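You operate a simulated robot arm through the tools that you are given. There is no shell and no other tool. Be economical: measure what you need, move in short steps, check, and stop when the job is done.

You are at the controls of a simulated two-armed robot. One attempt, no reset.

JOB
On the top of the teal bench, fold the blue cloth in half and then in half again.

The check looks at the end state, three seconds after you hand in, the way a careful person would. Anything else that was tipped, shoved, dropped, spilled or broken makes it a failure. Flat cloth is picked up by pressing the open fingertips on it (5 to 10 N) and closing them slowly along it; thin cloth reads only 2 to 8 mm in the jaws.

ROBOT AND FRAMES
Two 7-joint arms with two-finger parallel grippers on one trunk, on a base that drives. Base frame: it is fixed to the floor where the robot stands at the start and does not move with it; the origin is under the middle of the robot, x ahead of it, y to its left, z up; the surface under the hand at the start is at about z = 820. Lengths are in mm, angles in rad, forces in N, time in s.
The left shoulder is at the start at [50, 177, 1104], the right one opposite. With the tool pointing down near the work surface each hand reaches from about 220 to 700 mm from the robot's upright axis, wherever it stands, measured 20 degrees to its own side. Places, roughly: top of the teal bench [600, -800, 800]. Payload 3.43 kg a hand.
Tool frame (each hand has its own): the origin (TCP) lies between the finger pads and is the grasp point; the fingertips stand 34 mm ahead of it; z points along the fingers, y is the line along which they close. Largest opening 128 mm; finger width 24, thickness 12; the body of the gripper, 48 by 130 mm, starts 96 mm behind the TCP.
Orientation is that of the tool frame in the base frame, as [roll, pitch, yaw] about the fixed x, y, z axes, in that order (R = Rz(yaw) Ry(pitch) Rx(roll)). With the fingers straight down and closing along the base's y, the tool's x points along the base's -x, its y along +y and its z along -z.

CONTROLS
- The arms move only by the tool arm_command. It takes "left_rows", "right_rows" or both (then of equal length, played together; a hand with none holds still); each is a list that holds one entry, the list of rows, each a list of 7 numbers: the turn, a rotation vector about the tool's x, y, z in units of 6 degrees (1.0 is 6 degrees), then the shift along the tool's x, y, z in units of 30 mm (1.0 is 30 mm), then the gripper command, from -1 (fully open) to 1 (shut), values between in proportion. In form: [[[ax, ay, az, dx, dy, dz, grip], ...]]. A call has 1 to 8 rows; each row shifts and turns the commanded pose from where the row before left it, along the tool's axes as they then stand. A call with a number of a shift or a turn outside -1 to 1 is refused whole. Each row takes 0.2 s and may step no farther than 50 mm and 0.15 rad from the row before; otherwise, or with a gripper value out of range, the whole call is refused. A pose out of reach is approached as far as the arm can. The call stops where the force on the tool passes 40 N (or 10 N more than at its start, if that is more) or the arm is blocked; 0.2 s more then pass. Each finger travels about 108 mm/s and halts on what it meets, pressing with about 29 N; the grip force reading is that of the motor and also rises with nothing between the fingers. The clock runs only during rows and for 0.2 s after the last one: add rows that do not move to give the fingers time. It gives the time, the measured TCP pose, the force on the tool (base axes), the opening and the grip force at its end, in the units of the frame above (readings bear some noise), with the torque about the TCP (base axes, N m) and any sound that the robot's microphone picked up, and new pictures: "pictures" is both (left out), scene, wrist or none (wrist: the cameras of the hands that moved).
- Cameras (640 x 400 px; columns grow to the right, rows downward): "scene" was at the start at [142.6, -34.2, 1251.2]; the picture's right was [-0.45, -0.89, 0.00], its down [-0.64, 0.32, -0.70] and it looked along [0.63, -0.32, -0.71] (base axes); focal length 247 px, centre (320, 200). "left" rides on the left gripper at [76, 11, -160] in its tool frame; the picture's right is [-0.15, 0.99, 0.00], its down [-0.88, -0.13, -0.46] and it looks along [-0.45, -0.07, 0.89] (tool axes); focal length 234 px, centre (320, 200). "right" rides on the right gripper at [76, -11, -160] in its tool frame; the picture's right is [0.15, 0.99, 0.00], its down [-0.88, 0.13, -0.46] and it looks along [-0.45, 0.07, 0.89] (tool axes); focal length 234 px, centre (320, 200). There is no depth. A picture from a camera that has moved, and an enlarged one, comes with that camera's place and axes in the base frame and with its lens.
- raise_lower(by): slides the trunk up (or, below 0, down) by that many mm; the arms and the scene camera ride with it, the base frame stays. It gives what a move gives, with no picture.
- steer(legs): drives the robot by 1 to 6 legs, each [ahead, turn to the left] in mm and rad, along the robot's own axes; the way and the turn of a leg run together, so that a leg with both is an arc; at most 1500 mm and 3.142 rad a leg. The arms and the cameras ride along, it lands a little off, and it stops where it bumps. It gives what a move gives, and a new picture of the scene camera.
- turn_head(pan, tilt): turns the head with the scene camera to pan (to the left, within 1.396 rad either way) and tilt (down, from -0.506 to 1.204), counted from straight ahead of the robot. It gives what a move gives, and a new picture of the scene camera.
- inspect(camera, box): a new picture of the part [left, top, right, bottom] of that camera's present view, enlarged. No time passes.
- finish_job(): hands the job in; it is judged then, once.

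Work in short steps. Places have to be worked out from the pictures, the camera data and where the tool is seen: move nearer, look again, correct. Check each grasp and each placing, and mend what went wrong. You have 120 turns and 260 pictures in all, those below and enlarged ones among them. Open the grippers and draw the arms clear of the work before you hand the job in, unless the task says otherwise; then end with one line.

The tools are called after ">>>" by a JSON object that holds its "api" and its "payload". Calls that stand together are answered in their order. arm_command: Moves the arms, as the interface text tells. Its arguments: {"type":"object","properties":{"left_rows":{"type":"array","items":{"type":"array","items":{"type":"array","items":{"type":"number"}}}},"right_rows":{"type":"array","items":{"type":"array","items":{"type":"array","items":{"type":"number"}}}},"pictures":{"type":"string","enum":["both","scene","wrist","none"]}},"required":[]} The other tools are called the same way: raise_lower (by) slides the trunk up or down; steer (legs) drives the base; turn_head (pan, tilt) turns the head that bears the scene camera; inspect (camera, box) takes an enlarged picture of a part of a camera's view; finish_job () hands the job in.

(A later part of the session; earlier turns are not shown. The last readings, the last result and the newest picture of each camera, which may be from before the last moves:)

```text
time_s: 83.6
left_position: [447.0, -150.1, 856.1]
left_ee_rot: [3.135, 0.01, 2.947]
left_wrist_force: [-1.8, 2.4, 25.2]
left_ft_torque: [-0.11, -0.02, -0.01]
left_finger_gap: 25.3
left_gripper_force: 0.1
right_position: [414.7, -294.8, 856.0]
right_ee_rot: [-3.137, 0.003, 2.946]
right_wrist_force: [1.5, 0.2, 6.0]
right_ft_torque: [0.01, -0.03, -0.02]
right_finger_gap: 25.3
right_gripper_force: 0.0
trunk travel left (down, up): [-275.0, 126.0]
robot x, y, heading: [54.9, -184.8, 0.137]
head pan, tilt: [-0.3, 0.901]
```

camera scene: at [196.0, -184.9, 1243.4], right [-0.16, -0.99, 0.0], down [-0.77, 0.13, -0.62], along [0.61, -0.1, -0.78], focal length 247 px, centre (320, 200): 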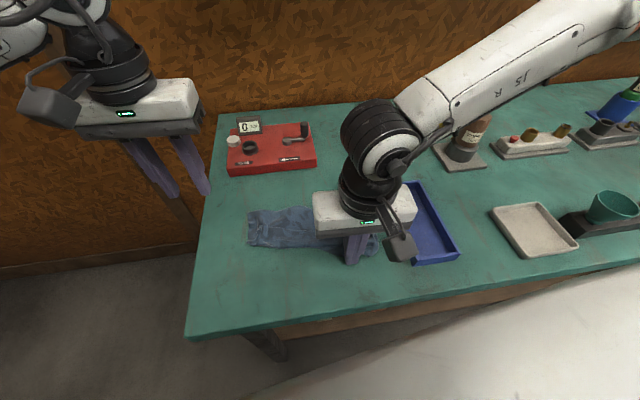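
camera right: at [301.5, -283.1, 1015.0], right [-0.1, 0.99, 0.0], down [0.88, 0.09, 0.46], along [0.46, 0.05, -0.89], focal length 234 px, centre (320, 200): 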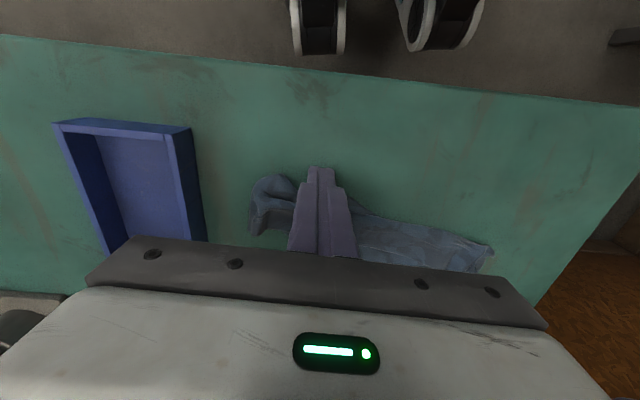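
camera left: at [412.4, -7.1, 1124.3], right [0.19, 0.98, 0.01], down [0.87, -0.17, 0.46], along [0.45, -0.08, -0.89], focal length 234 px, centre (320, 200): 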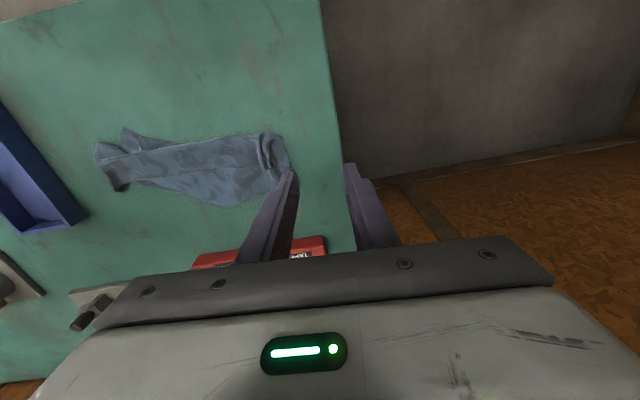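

Contact is balanced now; ease the left to ~10 N, add slightly on the right, and close slowly.

>>> {"api": "arm_command", "payload": {"left_rows": [[[0, 0, 0, 0, 0, -0.05, 0.6], [0, 0, 0, 0, 0, 0, 0.65], [0, 0, 0, 0, 0, 0, 0.7], [0, 0, 0, 0, 0, 0, 0.74], [0, 0, 0, 0, 0, 0, 0.78], [0, 0, 0, 0, 0, 0, 0.82], [0, 0, 0, 0, 0, 0, 0.86]]], "right_rows": [[[0, 0, 0, 0, 0, 0.02, 0.6], [0, 0, 0, 0, 0, 0, 0.65], [0, 0, 0, 0, 0, 0, 0.7], [0, 0, 0, 0, 0, 0, 0.74], [0, 0, 0, 0, 0, 0, 0.78], [0, 0, 0, 0, 0, 0, 0.82], [0, 0, 0, 0, 0, 0, 0.86]]], "pictures": "none"}}

>>> {"api": "inspect", "payload": {"camera": "left", "box": [220, 100, 420, 225]}}

>>> {"api": "inspect", "payload": {"camera": "right", "box": [220, 100, 420, 225]}}

```text
time_s: 85.2
left_position: [446.1, -150.8, 856.0]
left_ee_rot: [3.135, 0.006, 2.949]
left_wrist_force: [-1.1, -4.3, 18.1]
left_ft_torque: [-0.18, -0.07, -0.03]
left_finger_gap: 9.7
left_gripper_force: 0.9
right_position: [415.0, -295.4, 857.3]
right_ee_rot: [-3.14, 0.003, 2.947]
right_wrist_force: [1.7, 3.4, 12.5]
right_ft_torque: [0.09, 0.03, -0.01]
right_finger_gap: 8.6
right_gripper_force: 0.1
trunk travel left (down, up): [-275.0, 126.0]
robot x, y, heading: [52.9, -183.4, 0.134]
head pan, tilt: [-0.3, 0.901]
```

```text
3.20 times, centred on (320, 162) of left
camera zoom: at [372.0, -124.1, 1016.5], right [0.33, 0.94, 0.01], down [0.84, -0.3, 0.46], along [0.44, -0.15, -0.89], focal length 749 px, centre (320, 320)
```

zoom: 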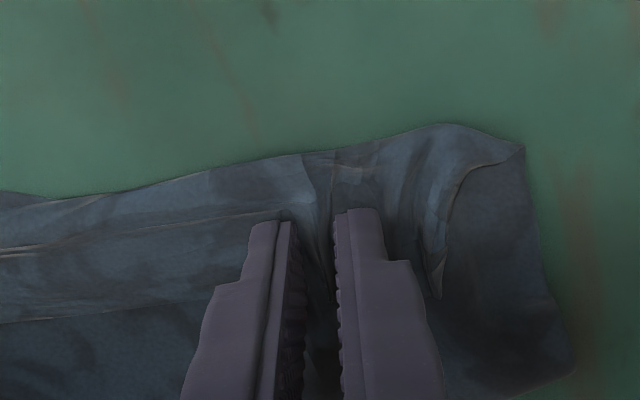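

```text
3.20 times, centred on (320, 162) of right
camera zoom: at [337.6, -292.4, 1016.8], right [0.05, 1.0, 0.0], down [0.89, -0.04, 0.46], along [0.46, -0.02, -0.89], focal length 749 px, centre (320, 320)
```

zoom: 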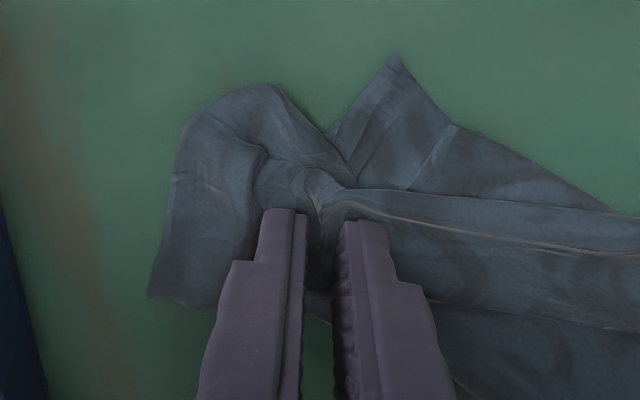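

Both show ridges between the jaws. Finish closing and lift.

>>> {"api": "arm_command", "payload": {"left_rows": [[[0, 0, 0, 0, 0, 0, 0.9], [0, 0, 0, 0, 0, 0, 0.95], [0, 0, 0, 0, 0, 0, 1], [0, 0, 0, 0, 0, 0, 1], [0, 0, 0, 0, 0, -0.6, 1], [0, 0, 0, 0, 0, -0.8, 1], [0, 0, 0, 0, 0, -0.8, 1], [0, 0, 0, 0, 0, -0.8, 1]]], "right_rows": [[[0, 0, 0, 0, 0, 0, 0.9], [0, 0, 0, 0, 0, 0, 0.95], [0, 0, 0, 0, 0, 0, 1], [0, 0, 0, 0, 0, 0, 1], [0, 0, 0, 0, 0, -0.6, 1], [0, 0, 0, 0, 0, -0.8, 1], [0, 0, 0, 0, 0, -0.8, 1], [0, 0, 0, 0, 0, -0.8, 1]]], "pictures": "scene"}}

```text
time_s: 87.0
left_position: [448.7, -152.1, 945.3]
left_ee_rot: [3.132, 0.004, 2.951]
left_wrist_force: [-1.9, -9.3, 0.7]
left_ft_torque: [-0.35, 0.09, 0.1]
left_finger_gap: 1.9
left_gripper_force: 28.7
right_position: [416.5, -293.0, 945.9]
right_ee_rot: [-3.141, 0.001, 2.948]
right_wrist_force: [2.3, 8.8, -0.1]
right_ft_torque: [0.29, -0.07, -0.08]
right_finger_gap: 1.7
right_gripper_force: 28.3
trunk travel left (down, up): [-275.0, 126.0]
robot x, y, heading: [58.0, -188.8, 0.132]
head pan, tilt: [-0.3, 0.901]
camera scene: at [197.2, -185.7, 1242.9], right [-0.16, -0.99, 0.0], down [-0.77, 0.13, -0.62], along [0.61, -0.1, -0.78], focal length 247 px, centre (320, 200)
```

scene: 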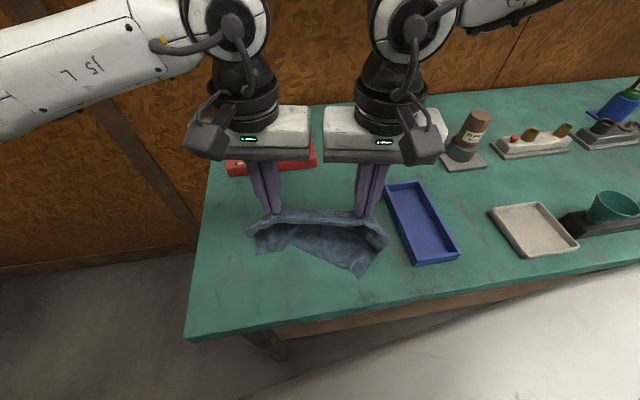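

Only thin cloth in each jaw (1.9, 1.7 mm). Raise further so the sheet hangs free.

>>> {"api": "arm_command", "payload": {"left_rows": [[[0, 0, 0, 0, -0.1, -0.9, 1], [0, 0, 0, 0, 0, -0.9, 1], [0, 0, 0, 0, 0, -0.9, 1], [0, 0, 0, 0, 0, -0.9, 1], [0, 0, 0, 0, 0, -0.9, 1], [0, 0, 0, 0, 0, -0.9, 1], [0, 0, 0, 0, 0, 0, 1], [0, 0, 0, 0, 0, 0, 1]]], "right_rows": [[[0, 0, 0, 0, 0.1, -0.9, 1], [0, 0, 0, 0, 0, -0.9, 1], [0, 0, 0, 0, 0, -0.9, 1], [0, 0, 0, 0, 0, -0.9, 1], [0, 0, 0, 0, 0, -0.9, 1], [0, 0, 0, 0, 0, -0.9, 1], [0, 0, 0, 0, 0, 0, 1], [0, 0, 0, 0, 0, 0, 1]]], "pictures": "both"}}

```text
time_s: 88.8
left_position: [445.5, -156.1, 1105.6]
left_ee_rot: [3.134, 0.004, 2.948]
left_wrist_force: [-1.2, -0.8, 0.0]
left_ft_torque: [-0.05, 0.02, 0.04]
left_finger_gap: 1.7
left_gripper_force: 28.4
right_position: [415.3, -293.0, 1108.5]
right_ee_rot: [-3.14, 0.001, 2.948]
right_wrist_force: [1.1, 1.4, 0.1]
right_ft_torque: [0.05, 0.02, 0.02]
right_finger_gap: 1.6
right_gripper_force: 29.0
trunk travel left (down, up): [-275.0, 126.0]
robot x, y, heading: [53.7, -184.5, 0.133]
head pan, tilt: [-0.3, 0.901]
camera scene: at [197.3, -185.6, 1243.0], right [-0.16, -0.99, 0.0], down [-0.77, 0.13, -0.62], along [0.61, -0.1, -0.78], focal length 247 px, centre (320, 200)
camera right: at [337.5, -290.2, 1269.5], right [0.05, 1.0, 0.0], down [0.89, -0.04, 0.46], along [0.46, -0.02, -0.89], focal length 234 px, centre (320, 200)
camera left: at [372.0, -130.5, 1265.9], right [0.33, 0.94, 0.01], down [0.84, -0.3, 0.46], along [0.43, -0.15, -0.89], focal length 234 px, centre (320, 200)
```

scene: 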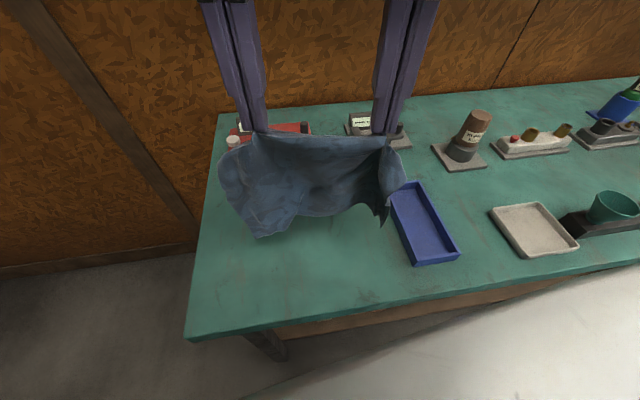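
right: 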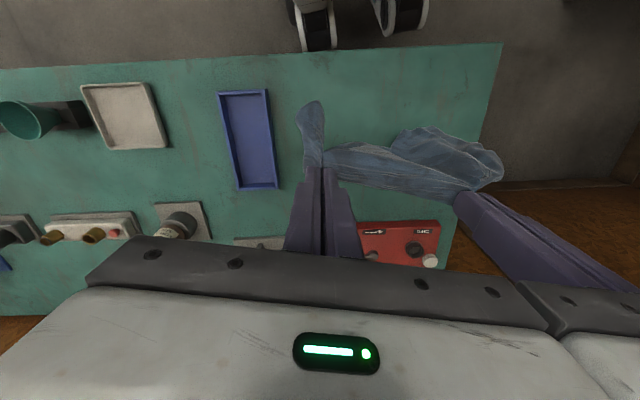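
left: 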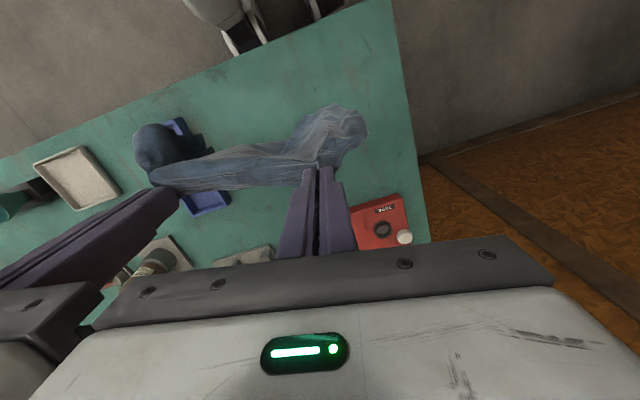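

The sheet now hangs fully unfolded from its far edge. Swing the line square, move back to x≈365 and lower until the bottom touches, ready to lay it out toward +x.

>>> {"api": "arm_command", "payload": {"left_rows": [[[0, 0, -0.47, 0, 0, 0, 1], [0, 0, -0.47, 0, 0, 0, 1], [0, 0, -0.46, 0, 0, 0, 1], [0, 0, 0, 0.5, -0.02, 0.33, 1], [0, 0, 0, 0.5, -0.02, 0.33, 1], [0, 0, 0, 0.5, -0.02, 0.33, 1], [0, 0, 0, 0.5, -0.02, 0.33, 1], [0, 0, 0, 0.5, -0.02, 0.33, 1]]], "right_rows": [[[0, 0, -0.47, 0, 0, 0, 1], [0, 0, -0.47, 0, 0, 0, 1], [0, 0, -0.46, 0, 0, 0, 1], [0, 0, 0, 0.37, -0.02, 0.35, 1], [0, 0, 0, 0.37, -0.02, 0.35, 1], [0, 0, 0, 0.37, -0.02, 0.35, 1], [0, 0, 0, 0.37, -0.02, 0.35, 1], [0, 0, 0, 0.37, -0.02, 0.35, 1]]], "pictures": "none"}}

>>> {"api": "arm_command", "payload": {"left_rows": [[[0, 0, 0, -0.5, 0, 0.6, 1], [0, 0, 0, -0.7, 0, 0.6, 1], [0, 0, 0, -0.8, 0, 0.65, 1], [0, 0, 0, -0.8, 0, 0.7, 1], [0, 0, 0, -0.8, 0, 0.7, 1], [0, 0, 0, -0.8, 0, 0.7, 1], [0, 0, 0, -0.8, 0, 0.7, 1], [0, 0, 0, -0.8, 0, 0.7, 1]]], "right_rows": [[[0, 0, 0, -0.5, 0, 0.6, 1], [0, 0, 0, -0.7, 0, 0.6, 1], [0, 0, 0, -0.8, 0, 0.65, 1], [0, 0, 0, -0.8, 0, 0.7, 1], [0, 0, 0, -0.8, 0, 0.7, 1], [0, 0, 0, -0.8, 0, 0.7, 1], [0, 0, 0, -0.8, 0, 0.7, 1], [0, 0, 0, -0.8, 0, 0.7, 1]]]}}

```text
time_s: 90.6
left_position: [370.1, -152.0, 1058.3]
left_ee_rot: [3.135, 0.005, 3.096]
left_wrist_force: [-0.1, 0.3, 0.2]
left_ft_torque: [0.03, 0.01, 0.02]
left_finger_gap: 1.7
left_gripper_force: 28.9
right_position: [360.5, -292.4, 1053.9]
right_ee_rot: [-3.139, 0.002, 3.093]
right_wrist_force: [0.1, 0.9, -0.2]
right_ft_torque: [0.04, 0.03, -0.05]
right_finger_gap: 1.6
right_gripper_force: 29.0
trunk travel left (down, up): [-275.0, 126.0]
robot x, y, heading: [55.4, -185.5, 0.134]
head pan, tilt: [-0.3, 0.901]
```

```text
time_s: 92.4
left_position: [551.3, -160.3, 898.9]
left_ee_rot: [3.136, 0.005, 3.097]
left_wrist_force: [-0.5, -0.5, 0.2]
left_ft_torque: [-0.02, 0.03, 0.0]
left_finger_gap: 1.8
left_gripper_force: 29.2
right_position: [541.9, -301.2, 895.0]
right_ee_rot: [-3.137, 0.003, 3.095]
right_wrist_force: [0.1, 0.5, -0.6]
right_ft_torque: [0.02, 0.01, 0.0]
right_finger_gap: 1.2
right_gripper_force: 29.2
trunk travel left (down, up): [-275.0, 126.0]
robot x, y, heading: [50.6, -185.7, 0.142]
head pan, tilt: [-0.3, 0.901]
camera scene: at [198.0, -185.8, 1242.8], right [-0.16, -0.99, 0.0], down [-0.77, 0.13, -0.62], along [0.61, -0.1, -0.78], focal length 247 px, centre (320, 200)
camera right: at [465.6, -308.8, 1055.3], right [-0.1, 0.99, 0.0], down [0.89, 0.09, 0.46], along [0.45, 0.04, -0.89], focal length 234 px, centre (320, 200)
camera left: at [475.5, -146.7, 1058.5], right [0.19, 0.98, 0.01], down [0.87, -0.17, 0.46], along [0.45, -0.08, -0.89], focal length 234 px, centre (320, 200)
```

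scene: 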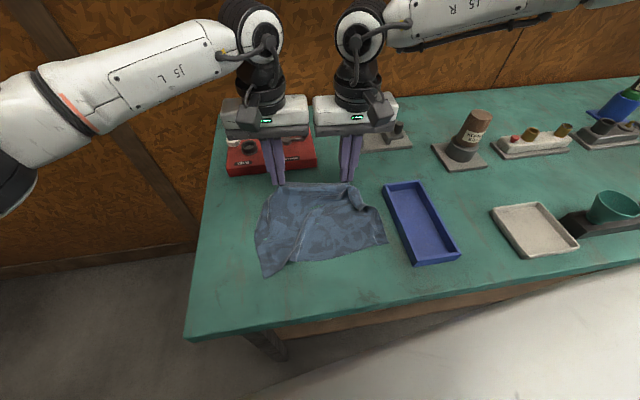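
right: 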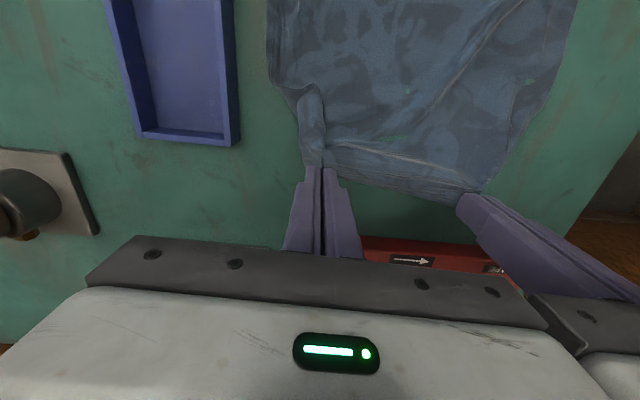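
left: 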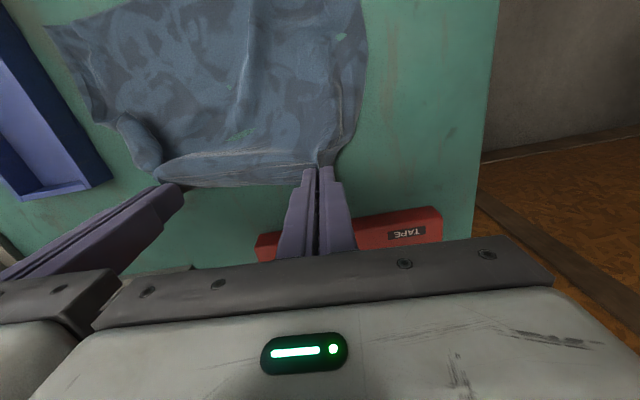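

The sheet is spreading out well. Lower the rest of the way with a little more +x pull.

>>> {"api": "arm_command", "payload": {"left_rows": [[[0, 0, 0, -0.3, 0, 0.4, 1], [0, 0, 0, -0.3, 0, 0.4, 1], [0, 0, 0, -0.25, 0, 0.35, 1], [0, 0, 0, 0, 0, 0.08, 1], [0, 0, 0, 0, 0, 0, 0.9], [0, 0, 0, 0, 0, 0, 0.75], [0, 0, 0, 0, 0, 0, 0.55], [0, 0, 0, 0, 0, 0, 0.5]]], "right_rows": [[[0, 0, 0, -0.3, 0, 0.4, 1], [0, 0, 0, -0.3, 0, 0.4, 1], [0, 0, 0, -0.25, 0, 0.3, 1], [0, 0, 0, 0, 0, 0.05, 1], [0, 0, 0, 0, 0, 0, 0.9], [0, 0, 0, 0, 0, 0, 0.75], [0, 0, 0, 0, 0, 0, 0.55], [0, 0, 0, 0, 0, 0, 0.5]]], "pictures": "none"}}

>>> {"api": "arm_command", "payload": {"left_rows": [[[0, 0, 0, 0, 0, -0.7, 0.4], [0, 0, 0, 0, 0, -0.8, 0.4], [0, 0, 0, 0, 0.4, -0.9, 0.4], [0, 0, 0, 0, 0.8, -0.5, 0.4], [0, 0, 0, 0, 1, 0, 0.4], [0, 0, 0, 0, 1, 0, 0.4], [0, 0, 0, 0, 1, 0, 0.4]]], "right_rows": [[[0, 0, 0, 0, 0, -0.7, 0.4], [0, 0, 0, 0, 0, -0.8, 0.4], [0, 0, 0, 0, -0.2, -0.9, 0.4], [0, 0, 0, 0, -0.5, -0.5, 0.4], [0, 0, 0, 0, -0.8, 0, 0.4], [0, 0, 0, 0, -0.8, 0, 0.4], [0, 0, 0, 0, -0.8, 0, 0.4]]], "pictures": "none"}}

>>> {"api": "inspect", "payload": {"camera": "scene", "box": [220, 160, 412, 280]}}

>>> {"api": "inspect", "payload": {"camera": "right", "box": [240, 0, 640, 250]}}

```text
time_s: 94.2
left_position: [576.7, -161.7, 861.8]
left_ee_rot: [3.134, 0.005, 3.094]
left_wrist_force: [0.0, -0.3, 0.2]
left_ft_torque: [0.0, 0.0, 0.03]
left_finger_gap: 32.0
left_gripper_force: 0.0
right_position: [564.5, -305.0, 862.4]
right_ee_rot: [-3.14, 0.003, 3.094]
right_wrist_force: [0.6, 0.5, -0.4]
right_ft_torque: [0.0, 0.01, 0.03]
right_finger_gap: 32.0
right_gripper_force: 0.1
right hand out of reach, approached as far as the arm can: row 4
trunk travel left (down, up): [-275.0, 126.0]
robot x, y, heading: [53.6, -188.9, 0.141]
head pan, tilt: [-0.3, 0.901]
```

```text
time_s: 95.8
left_position: [583.1, -36.6, 948.4]
left_ee_rot: [3.134, 0.007, 3.095]
left_wrist_force: [-0.3, 0.4, 0.5]
left_ft_torque: [0.02, 0.04, 0.02]
left_finger_gap: 38.5
left_gripper_force: 0.2
right_position: [559.7, -397.1, 949.1]
right_ee_rot: [-3.14, 0.0, 3.095]
right_wrist_force: [0.4, 0.6, 0.1]
right_ft_torque: [-0.02, -0.01, 0.0]
right_finger_gap: 38.3
right_gripper_force: 0.0
trunk travel left (down, up): [-275.0, 126.0]
robot x, y, heading: [56.6, -183.7, 0.136]
head pan, tilt: [-0.3, 0.901]
```

```text
3.33 times, centred on (316, 220) of scene
camera zoom: at [197.3, -185.5, 1243.0], right [-0.16, -0.99, 0.0], down [-0.77, 0.13, -0.62], along [0.61, -0.1, -0.78], focal length 822 px, centre (333, 133)
```

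zoom: 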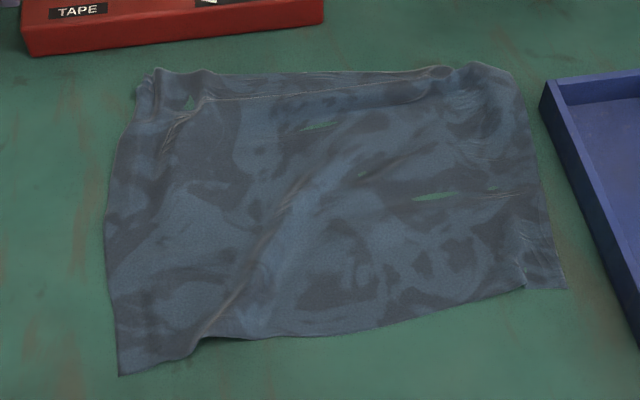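

```text
1.60 times, centred on (440, 125) of right
camera zoom: at [482.9, -405.5, 1110.1], right [-0.1, 1.0, 0.0], down [0.88, 0.09, 0.46], along [0.46, 0.04, -0.89], focal length 375 px, centre (128, 320)
```

zoom: 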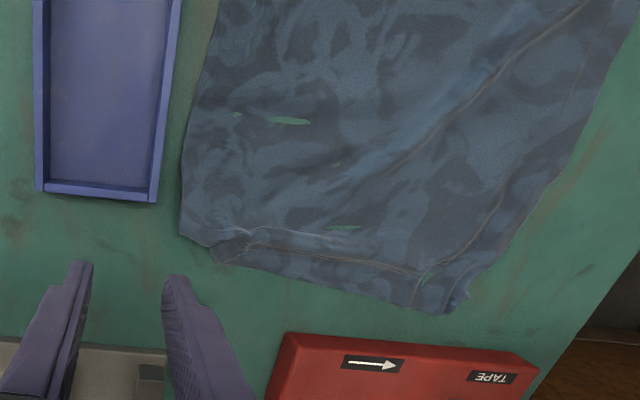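

Now nearly flat, but the far corners look folded over. Zoom on the far-right and far-left areas.

>>> {"api": "inspect", "payload": {"camera": "scene", "box": [320, 170, 400, 220]}}

>>> {"api": "inspect", "payload": {"camera": "scene", "box": [245, 170, 325, 220]}}

>>> {"api": "inspect", "payload": {"camera": "scene", "box": [330, 210, 410, 260]}}

```text
8.00 times, centred on (360, 195) of scene
camera zoom: at [197.3, -185.5, 1243.0], right [-0.16, -0.99, 0.0], down [-0.77, 0.13, -0.62], along [0.61, -0.1, -0.78], focal length 1974 px, centre (0, 240)
```

zoom: 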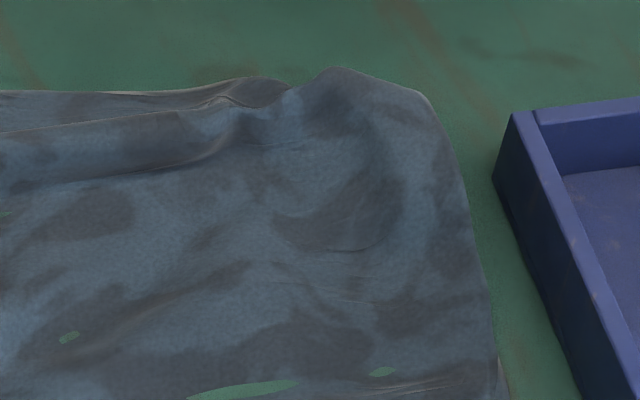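

```text
8.00 times, centred on (285, 195) of scene
camera zoom: at [197.3, -185.5, 1243.0], right [-0.16, -0.99, 0.0], down [-0.77, 0.13, -0.62], along [0.61, -0.1, -0.78], focal length 1974 px, centre (600, 240)
```

zoom: 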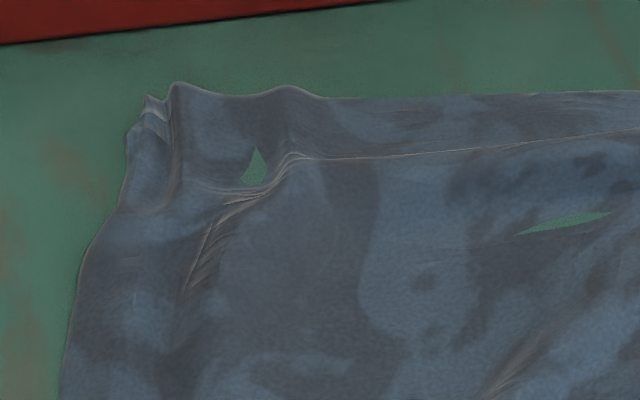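

```text
8.00 times, centred on (370, 235) of scene
camera zoom: at [197.3, -185.5, 1243.0], right [-0.16, -0.99, 0.0], down [-0.77, 0.13, -0.62], along [0.61, -0.1, -0.78], focal length 1974 px, centre (-80, -80)
```

zoom: 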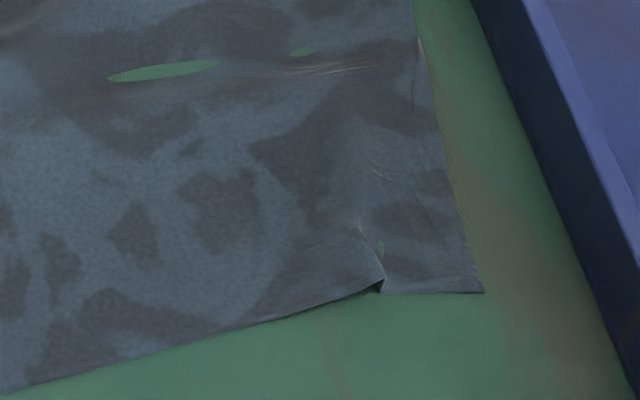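

The far-right corner is tucked under. I'll pinch the edge there with the right hand near (548,−348) and lift to let the tuck drop out.

>>> {"api": "arm_command", "payload": {"right_rows": [[[0, 0, 0, 0.24, 0.8, 0, 0.6], [0, 0, 0, 0.24, 0.8, 0.3, 0.6], [0, 0, 0, 0, 0, 0.8, 0.6], [0, 0, 0, 0, 0, 0.8, 0.6], [0, 0, 0, 0, 0, 0.8, 0.6], [0, 0, 0, 0, 0, 0.2, 0.6], [0, 0, 0, 0, 0, 0, 0.6]]], "pictures": "none"}}

>>> {"api": "inspect", "payload": {"camera": "right", "box": [200, 90, 440, 240]}}

```text
time_s: 97.4
left_position: [583.0, -37.0, 947.3]
left_ee_rot: [3.135, 0.005, 3.095]
left_wrist_force: [-0.5, 0.7, -1.1]
left_ft_torque: [0.04, -0.01, 0.03]
left_finger_gap: 38.1
left_gripper_force: 0.0
right_position: [547.5, -350.2, 862.8]
right_ee_rot: [-3.138, 0.003, 3.093]
right_wrist_force: [0.4, 0.2, 2.1]
right_ft_torque: [0.0, 0.0, 0.0]
right_finger_gap: 25.6
right_gripper_force: 0.0
trunk travel left (down, up): [-275.0, 126.0]
robot x, y, heading: [50.3, -183.4, 0.133]
head pan, tilt: [-0.3, 0.901]
```

```text
2.67 times, centred on (320, 165) of right
camera zoom: at [471.2, -358.6, 1022.9], right [-0.1, 1.0, 0.0], down [0.88, 0.09, 0.46], along [0.46, 0.04, -0.89], focal length 624 px, centre (320, 293)
```

zoom: 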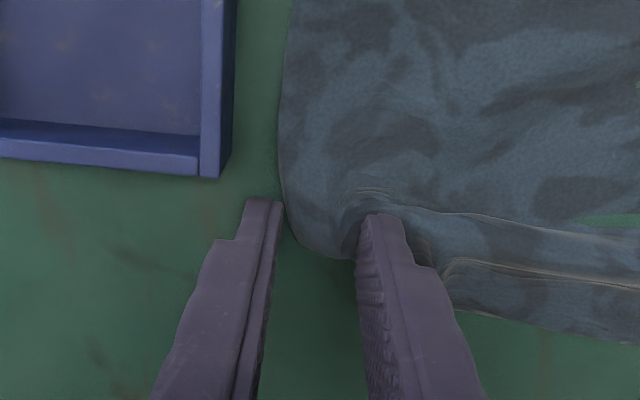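

The outer finger is just off the cloth; shift inward 10 mm and back 10 mm, then press.

>>> {"api": "arm_command", "payload": {"right_rows": [[[0, 0, 0, 0, 0, -0.2, 0.6], [0, 0, 0, 0.35, 0.35, 0, 0.6], [0, 0, 0, 0, 0, 0.2, 0.6], [0, 0, 0, 0, 0, 0.15, 0.6], [0, 0, 0, 0, 0, 0, 0.6]]], "pictures": "none"}}

```text
time_s: 98.6
left_position: [583.0, -37.5, 949.2]
left_ee_rot: [3.136, 0.005, 3.095]
left_wrist_force: [-0.4, 0.0, -0.4]
left_ft_torque: [-0.02, 0.0, 0.0]
left_finger_gap: 38.6
left_gripper_force: 0.1
right_position: [539.4, -339.1, 857.6]
right_ee_rot: [-3.138, 0.001, 3.095]
right_wrist_force: [0.4, 0.2, 0.0]
right_ft_torque: [0.03, -0.01, 0.01]
right_finger_gap: 25.8
right_gripper_force: 0.0
trunk travel left (down, up): [-275.0, 126.0]
robot x, y, heading: [50.6, -182.7, 0.137]
head pan, tilt: [-0.3, 0.901]
```

>>> {"api": "arm_command", "payload": {"right_rows": [[[0, 0, 0, 0, 0, 0.06, 0.6], [0, 0, 0, 0, 0, 0.03, 0.6], [0, 0, 0, 0, 0, 0, 0.6]]], "pictures": "none"}}

```text
time_s: 99.4
left_position: [582.5, -36.4, 948.6]
left_ee_rot: [3.136, 0.005, 3.094]
left_wrist_force: [0.4, 0.3, -0.2]
left_ft_torque: [0.01, 0.01, 0.02]
left_finger_gap: 38.3
left_gripper_force: 0.0
right_position: [537.9, -338.9, 855.1]
right_ee_rot: [-3.139, 0.001, 3.094]
right_wrist_force: [0.3, -0.3, 2.6]
right_ft_torque: [0.01, 0.02, -0.01]
right_finger_gap: 25.5
right_gripper_force: 0.0
trunk travel left (down, up): [-275.0, 126.0]
robot x, y, heading: [54.0, -186.6, 0.135]
head pan, tilt: [-0.3, 0.901]
```

Just touching; press a little more and close, then lift 80 mm.

>>> {"api": "arm_command", "payload": {"right_rows": [[[0, 0, 0, 0, 0, 0.05, 0.6], [0, 0, 0, 0, 0, 0, 0.66], [0, 0, 0, 0, 0, 0, 0.72], [0, 0, 0, 0, 0, 0, 0.78], [0, 0, 0, 0, 0, 0, 0.84], [0, 0, 0, 0, 0, 0, 0.9], [0, 0, 0, 0, 0, 0, 1], [0, 0, 0, 0, 0, 0, 1]]], "pictures": "none"}}

>>> {"api": "arm_command", "payload": {"right_rows": [[[0, 0, 0, 0, 0, -0.6, 1], [0, 0, 0, 0, 0, -0.7, 1], [0, 0, 0, 0, 0, -0.7, 1], [0, 0, 0, 0, 0, -0.7, 1], [0, 0, 0, 0, 0, 0, 1]]]}}

```text
time_s: 101.2
left_position: [583.0, -35.6, 949.8]
left_ee_rot: [3.135, 0.005, 3.094]
left_wrist_force: [0.5, 0.2, -0.1]
left_ft_torque: [0.02, 0.02, -0.02]
left_finger_gap: 38.4
left_gripper_force: 0.0
right_position: [537.7, -337.4, 855.7]
right_ee_rot: [-3.136, 0.005, 3.093]
right_wrist_force: [1.3, -3.3, 20.6]
right_ft_torque: [-0.02, -0.1, -0.04]
right_finger_gap: 2.3
right_gripper_force: 28.7
trunk travel left (down, up): [-275.0, 126.0]
robot x, y, heading: [53.9, -183.6, 0.132]
head pan, tilt: [-0.3, 0.901]
```

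```text
time_s: 102.4
left_position: [584.0, -37.4, 949.3]
left_ee_rot: [3.134, 0.006, 3.095]
left_wrist_force: [0.0, 0.3, 0.2]
left_ft_torque: [0.01, 0.0, -0.01]
left_finger_gap: 38.6
left_gripper_force: 0.0
right_position: [538.2, -338.0, 934.9]
right_ee_rot: [-3.137, 0.003, 3.095]
right_wrist_force: [0.7, -0.1, 0.6]
right_ft_torque: [0.03, -0.03, 0.02]
right_finger_gap: 2.1
right_gripper_force: 28.5
trunk travel left (down, up): [-275.0, 126.0]
robot x, y, heading: [55.2, -185.1, 0.135]
head pan, tilt: [-0.3, 0.901]
camera scene: at [197.4, -185.6, 1242.9], right [-0.16, -0.99, 0.0], down [-0.77, 0.13, -0.62], along [0.61, -0.1, -0.78], focal length 247 px, centre (320, 200)
camera right: at [461.9, -346.5, 1095.9], right [-0.1, 1.0, 0.0], down [0.89, 0.09, 0.46], along [0.45, 0.04, -0.89], focal length 234 px, centre (320, 200)
```

scene: 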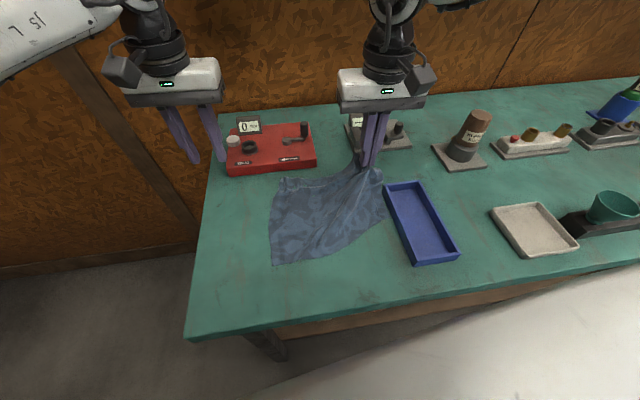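
right: 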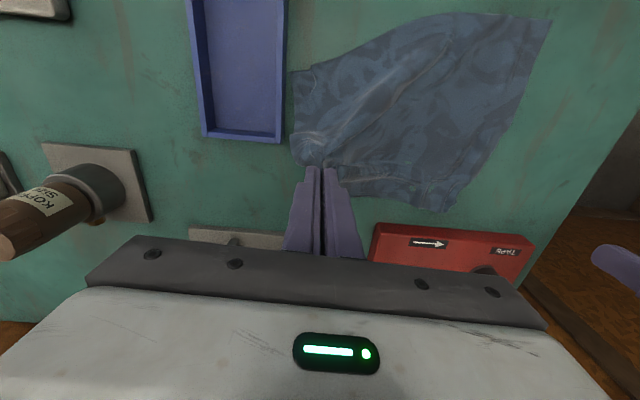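

Lifted; zoom to see whether the tucked corner now hangs free.

>>> {"api": "inspect", "payload": {"camera": "scene", "box": [310, 130, 406, 190]}}

>>> {"api": "inspect", "payload": {"camera": "right", "box": [240, 60, 480, 220]}}

```text
6.67 times, centred on (358, 160) of scene
camera zoom: at [197.4, -185.6, 1242.9], right [-0.16, -0.99, 0.0], down [-0.77, 0.13, -0.62], along [0.61, -0.1, -0.78], focal length 1645 px, centre (67, 467)
```

zoom: 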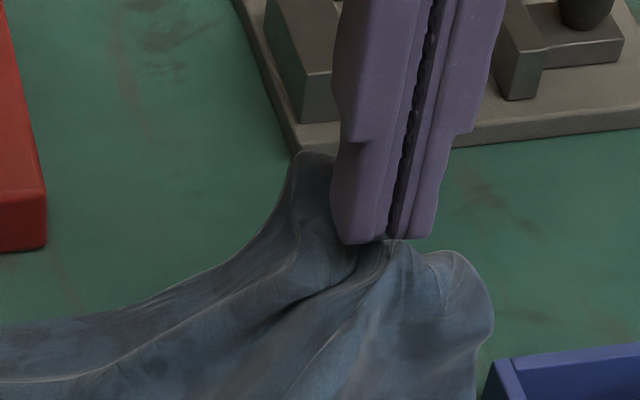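

```text
2.50 times, centred on (360, 140) of right
camera zoom: at [461.9, -346.5, 1095.9], right [-0.1, 1.0, 0.0], down [0.89, 0.09, 0.46], along [0.45, 0.04, -0.89], focal length 585 px, centre (220, 350)
```

zoom: 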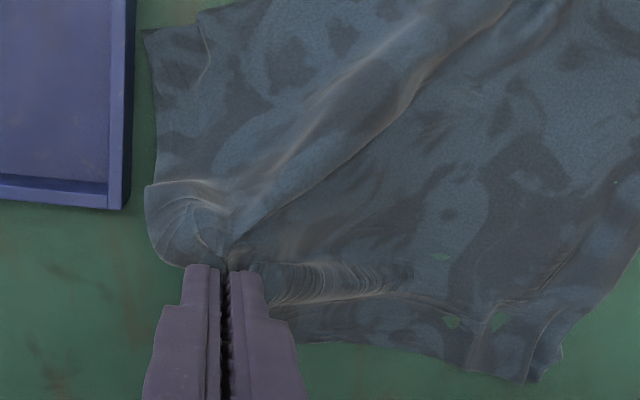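

Carry the corner higher and outward (+x), then come down while moving back so any hanging flap lands on the far side.

>>> {"api": "arm_command", "payload": {"right_rows": [[[0, 0, 0, -0.5, 0, -0.5, 1], [0, 0, 0, -0.7, 0, -0.5, 1], [0, 0, 0, -0.7, 0, -0.2, 1], [0, 0, 0, -0.7, 0, 0, 1], [0, 0, 0, 0, 0, 0.5, 1], [0, 0, 0, 0, 0, 0, 1]]], "pictures": "both"}}

```text
time_s: 103.8
left_position: [584.4, -36.1, 948.1]
left_ee_rot: [3.135, 0.004, 3.094]
left_wrist_force: [-0.6, 0.1, -1.3]
left_ft_torque: [0.04, -0.01, -0.01]
left_finger_gap: 38.6
left_gripper_force: 0.0
right_position: [616.4, -341.0, 957.7]
right_ee_rot: [-3.138, 0.002, 3.093]
right_wrist_force: [0.2, -0.4, 0.1]
right_ft_torque: [0.02, 0.02, -0.02]
right_finger_gap: 2.0
right_gripper_force: 29.4
trunk travel left (down, up): [-275.0, 126.0]
robot x, y, heading: [53.6, -182.5, 0.139]
head pan, tilt: [-0.3, 0.901]
camera scene: at [197.4, -185.6, 1242.9], right [-0.16, -0.99, 0.0], down [-0.77, 0.13, -0.62], along [0.61, -0.1, -0.78], focal length 247 px, centre (320, 200)
camera right: at [539.8, -349.5, 1116.9], right [-0.1, 1.0, 0.0], down [0.89, 0.09, 0.46], along [0.45, 0.04, -0.89], focal length 234 px, centre (320, 200)
```

scene: 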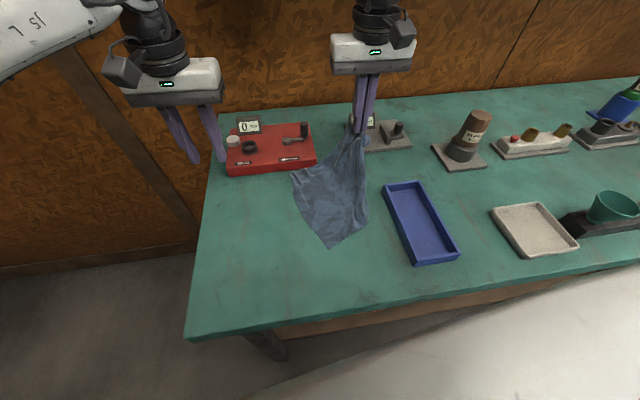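
right: 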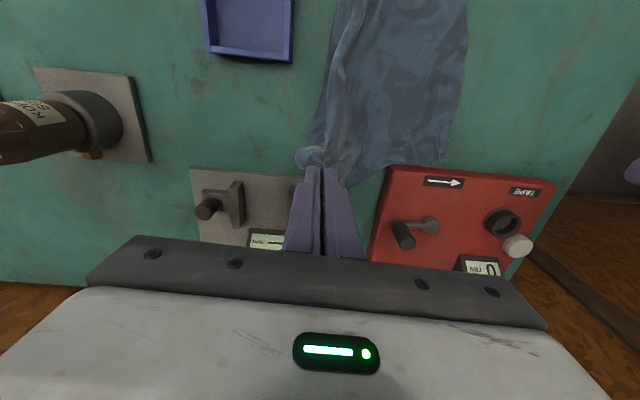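

That pulled the sheet too far. Bring the hand back −x and lower somewhat, then find the far-left corner so the left hand can take it while the right keeps holding.

>>> {"api": "arm_command", "payload": {"right_rows": [[[0, 0, 0, 0.3, 0, -0.6, 1], [0, 0, 0, 0.8, 0, 0, 1], [0, 0, 0, 0.8, 0, 0, 1], [0, 0, 0, 0.8, 0, 0.5, 1], [0, 0, 0, 0.3, 0, 0.8, 1], [0, 0, 0, 0, 0, 0.8, 1], [0, 0, 0, 0, 0, 0.6, 1], [0, 0, 0, 0, 0, 0, 1]]], "pictures": "both"}}

>>> {"api": "inspect", "payload": {"camera": "scene", "box": [250, 150, 410, 260]}}

```text
time_s: 105.6
left_position: [582.9, -36.9, 948.4]
left_ee_rot: [3.135, 0.004, 3.095]
left_wrist_force: [-0.4, 0.0, 0.9]
left_ft_torque: [-0.02, 0.03, 0.03]
left_finger_gap: 38.3
left_gripper_force: 0.0
right_position: [526.6, -336.6, 891.0]
right_ee_rot: [-3.141, 0.001, 3.093]
right_wrist_force: [0.5, -0.3, -0.2]
right_ft_torque: [0.01, 0.02, -0.01]
right_finger_gap: 2.0
right_gripper_force: 29.4
trunk travel left (down, up): [-275.0, 126.0]
robot x, y, heading: [52.3, -185.5, 0.139]
head pan, tilt: [-0.3, 0.901]
camera scene: at [197.4, -185.6, 1243.0], right [-0.16, -0.99, 0.0], down [-0.77, 0.13, -0.62], along [0.61, -0.1, -0.78], focal length 247 px, centre (320, 200)
camera right: at [448.8, -344.2, 1053.1], right [-0.1, 1.0, 0.0], down [0.89, 0.09, 0.46], along [0.46, 0.04, -0.89], focal length 234 px, centre (320, 200)
```

scene: 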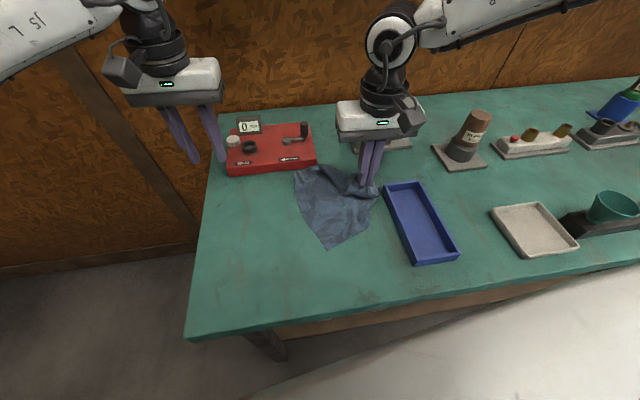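
right: 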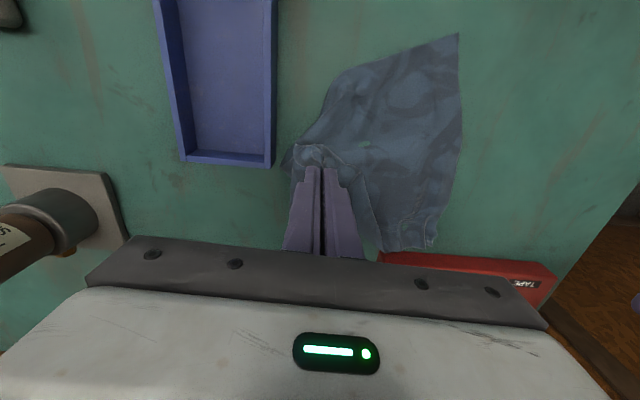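

```text
3.64 times, centred on (330, 205) of scene
camera zoom: at [197.4, -185.6, 1243.0], right [-0.16, -0.99, 0.0], down [-0.77, 0.13, -0.62], along [0.61, -0.1, -0.78], focal length 897 px, centre (284, 182)
```

zoom: 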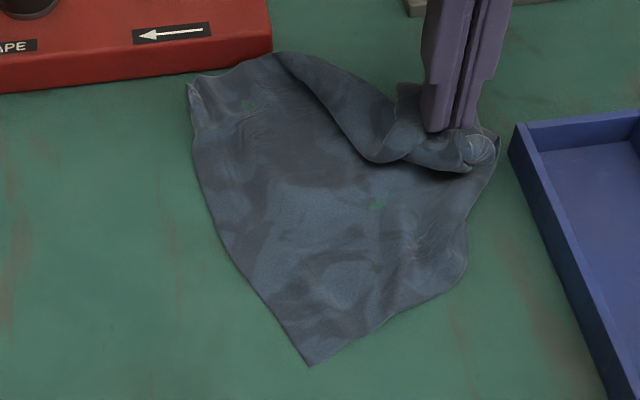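

The left edge and far-left corner (≈(620,−192)) now lie flat. The left hand has recently reached similar bearings, so try to bring it above (603,−208) while the right keeps its corner.

>>> {"api": "arm_command", "payload": {"left_rows": [[[0, 0, 0, -0.13, -0.8, 0, 0.6], [0, 0, 0, -0.13, -0.8, 0, 0.6], [0, 0, 0, -0.13, -0.8, 0, 0.6], [0, 0, 0, -0.13, -0.8, 0, 0.6], [0, 0, 0, -0.13, -0.8, 0, 0.6], [0, 0, 0, -0.13, -0.8, 0, 0.6], [0, 0, 0, -0.13, -0.8, 0, 0.6]]], "pictures": "both"}}

```text
time_s: 107.2
left_position: [602.1, -206.8, 948.8]
left_ee_rot: [3.136, 0.006, 3.094]
left_wrist_force: [0.9, 0.3, 0.2]
left_ft_torque: [-0.02, -0.02, -0.03]
left_finger_gap: 25.6
left_gripper_force: 0.0
right_position: [525.8, -337.0, 893.8]
right_ee_rot: [-3.139, 0.002, 3.092]
right_wrist_force: [0.2, -0.9, -1.0]
right_ft_torque: [0.0, -0.01, 0.01]
right_finger_gap: 2.0
right_gripper_force: 28.7
trunk travel left (down, up): [-275.0, 126.0]
robot x, y, heading: [52.4, -184.9, 0.142]
head pan, tilt: [-0.3, 0.901]
camera scene: at [197.3, -186.1, 1243.0], right [-0.16, -0.99, 0.0], down [-0.77, 0.13, -0.62], along [0.61, -0.1, -0.78], focal length 247 px, centre (320, 200)
camera left: at [524.6, -192.4, 1109.5], right [0.19, 0.98, 0.01], down [0.87, -0.17, 0.46], along [0.45, -0.08, -0.89], focal length 234 px, centre (320, 200)
```

scene: 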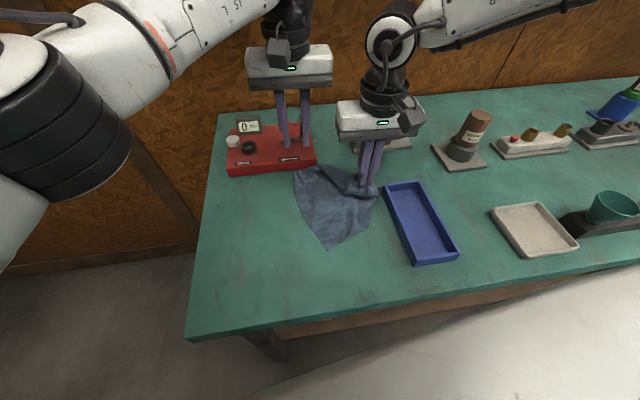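
left: 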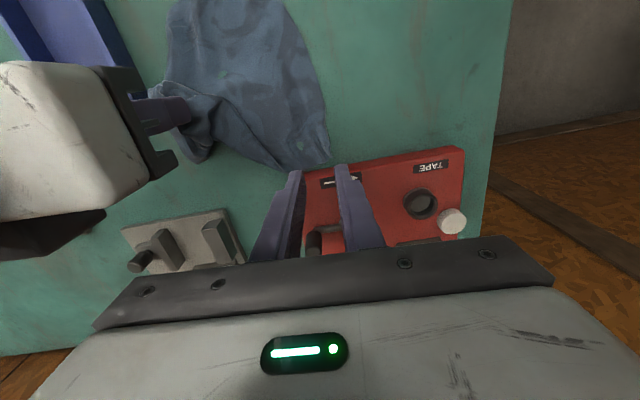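

Reached. The corner is at about (616,−198); shift to (598,−213) and descend.

>>> {"api": "arm_command", "payload": {"left_rows": [[[0, 0, 0, 0.13, -0.2, 0.6, 0.6], [0, 0, 0, 0, 0, 0.8, 0.6], [0, 0, 0, 0, 0, 0.8, 0.6], [0, 0, 0, 0, 0, 0.4, 0.6]]], "pictures": "none"}}

>>> {"api": "inspect", "payload": {"camera": "left", "box": [200, 90, 440, 240]}}

```text
time_s: 108.2
left_position: [598.3, -210.2, 870.3]
left_ee_rot: [3.136, 0.006, 3.097]
left_wrist_force: [-0.3, -0.5, 0.2]
left_ft_torque: [0.04, 0.0, -0.01]
left_finger_gap: 25.3
left_gripper_force: 0.2
right_position: [525.4, -335.9, 892.9]
right_ee_rot: [-3.138, 0.003, 3.094]
right_wrist_force: [-0.2, 0.2, -0.3]
right_ft_torque: [-0.01, 0.02, -0.01]
right_finger_gap: 1.9
right_gripper_force: 28.4
trunk travel left (down, up): [-275.0, 126.0]
robot x, y, heading: [53.8, -185.6, 0.138]
head pan, tilt: [-0.3, 0.901]
```

```text
2.67 times, centred on (320, 165) of left
camera zoom: at [522.2, -196.6, 1030.1], right [0.19, 0.98, 0.01], down [0.87, -0.17, 0.46], along [0.45, -0.08, -0.89], focal length 624 px, centre (320, 293)
```

zoom: 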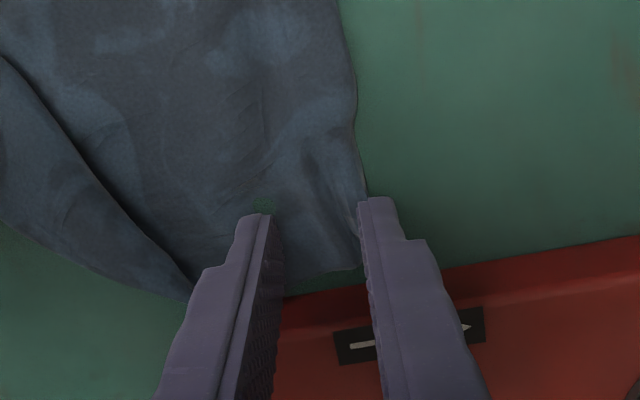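

Move 14 mm further in so both fingers land on cloth, then descend to contact.

>>> {"api": "arm_command", "payload": {"left_rows": [[[0, 0, 0, 0, -0.47, 0, 0.6], [0, 0, 0, 0, 0, 0.25, 0.6], [0, 0, 0, 0, 0, 0.15, 0.6], [0, 0, 0, 0, 0, 0.07, 0.6], [0, 0, 0, 0, 0, 0, 0.6]]], "pictures": "none"}}

```text
time_s: 109.4
left_position: [604.5, -213.4, 858.1]
left_ee_rot: [3.136, 0.009, 3.119]
left_wrist_force: [0.1, 0.2, 0.6]
left_ft_torque: [0.01, 0.01, -0.02]
left_finger_gap: 25.7
left_gripper_force: 0.0
right_position: [525.7, -336.0, 893.7]
right_ee_rot: [-3.136, 0.002, 3.095]
right_wrist_force: [-0.3, -0.2, 0.7]
right_ft_torque: [-0.01, 0.0, 0.02]
right_finger_gap: 2.1
right_gripper_force: 29.0
trunk travel left (down, up): [-275.0, 126.0]
robot x, y, heading: [51.1, -187.9, 0.137]
head pan, tilt: [-0.3, 0.901]
```

At the reach limit (y −213). Narrow the jaws to ~13 mm instead so both fingers are on the cloth, and press.

>>> {"api": "arm_command", "payload": {"left_rows": [[[0, 0, 0, 0.15, 0, 0, 0.8], [0, 0, 0, 0, 0, 0.06, 0.8], [0, 0, 0, 0, 0, 0.05, 0.8], [0, 0, 0, 0, 0, 0, 0.8]]], "pictures": "none"}}

>>> {"api": "inspect", "payload": {"camera": "left", "box": [240, 110, 400, 220]}}

```text
time_s: 110.4
left_position: [591.0, -224.8, 855.4]
left_ee_rot: [3.135, 0.008, 3.094]
left_wrist_force: [-0.6, 1.1, 26.3]
left_ft_torque: [-0.05, 0.2, -0.04]
left_finger_gap: 12.9
left_gripper_force: 0.1
right_position: [523.9, -335.6, 893.0]
right_ee_rot: [-3.137, 0.004, 3.094]
right_wrist_force: [0.2, 0.0, -0.4]
right_ft_torque: [0.02, -0.02, 0.0]
right_finger_gap: 2.1
right_gripper_force: 28.9
trunk travel left (down, up): [-275.0, 126.0]
robot x, y, heading: [50.1, -182.7, 0.136]
head pan, tilt: [-0.3, 0.901]
```

```text
3.64 times, centred on (320, 165) of left
camera zoom: at [514.3, -210.0, 1015.2], right [0.19, 0.98, 0.01], down [0.87, -0.17, 0.46], along [0.46, -0.08, -0.89], focal length 852 px, centre (320, 327)
```

zoom: 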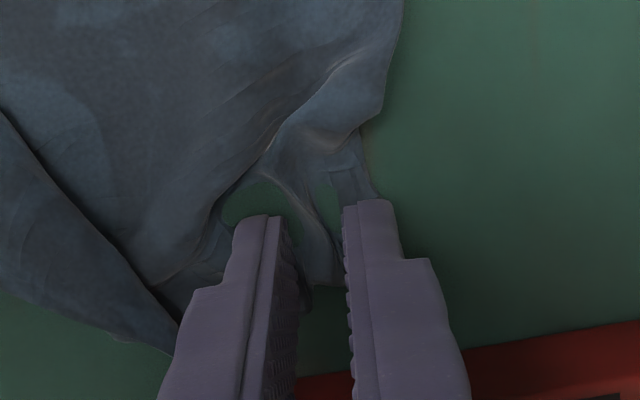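

Good luck: it reached (591,−225) and a ridge already stands between the jaws. Ease off slightly and close.

>>> {"api": "arm_command", "payload": {"left_rows": [[[0, 0, 0, 0, 0, -0.03, 0.82], [0, 0, 0, 0, 0, 0, 0.85], [0, 0, 0, 0, 0, 0, 0.88], [0, 0, 0, 0, 0, 0, 0.92], [0, 0, 0, 0, 0, 0, 0.96], [0, 0, 0, 0, 0, 0, 1], [0, 0, 0, 0, 0, 0, 1]]], "pictures": "wrist"}}

```text
time_s: 112.0
left_position: [591.1, -224.4, 855.1]
left_ee_rot: [3.135, 0.008, 3.095]
left_wrist_force: [-0.8, -0.8, 23.9]
left_ft_torque: [-0.04, 0.07, 0.01]
left_finger_gap: 1.9
left_gripper_force: 29.1
right_position: [523.8, -335.3, 894.1]
right_ee_rot: [-3.138, 0.004, 3.095]
right_wrist_force: [0.2, 0.5, -0.1]
right_ft_torque: [-0.02, 0.0, 0.01]
right_finger_gap: 1.9
right_gripper_force: 29.1
trunk travel left (down, up): [-275.0, 126.0]
robot x, y, heading: [52.9, -186.4, 0.135]
head pan, tilt: [-0.3, 0.901]
camera left: at [514.7, -209.7, 1015.2], right [0.19, 0.98, 0.01], down [0.87, -0.17, 0.46], along [0.46, -0.08, -0.89], focal length 234 px, centre (320, 200)
```

left: 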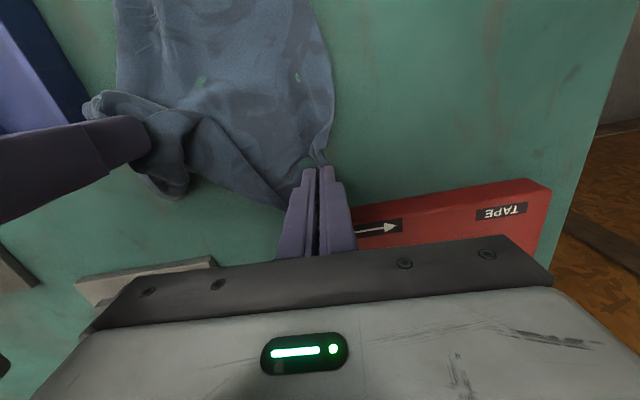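

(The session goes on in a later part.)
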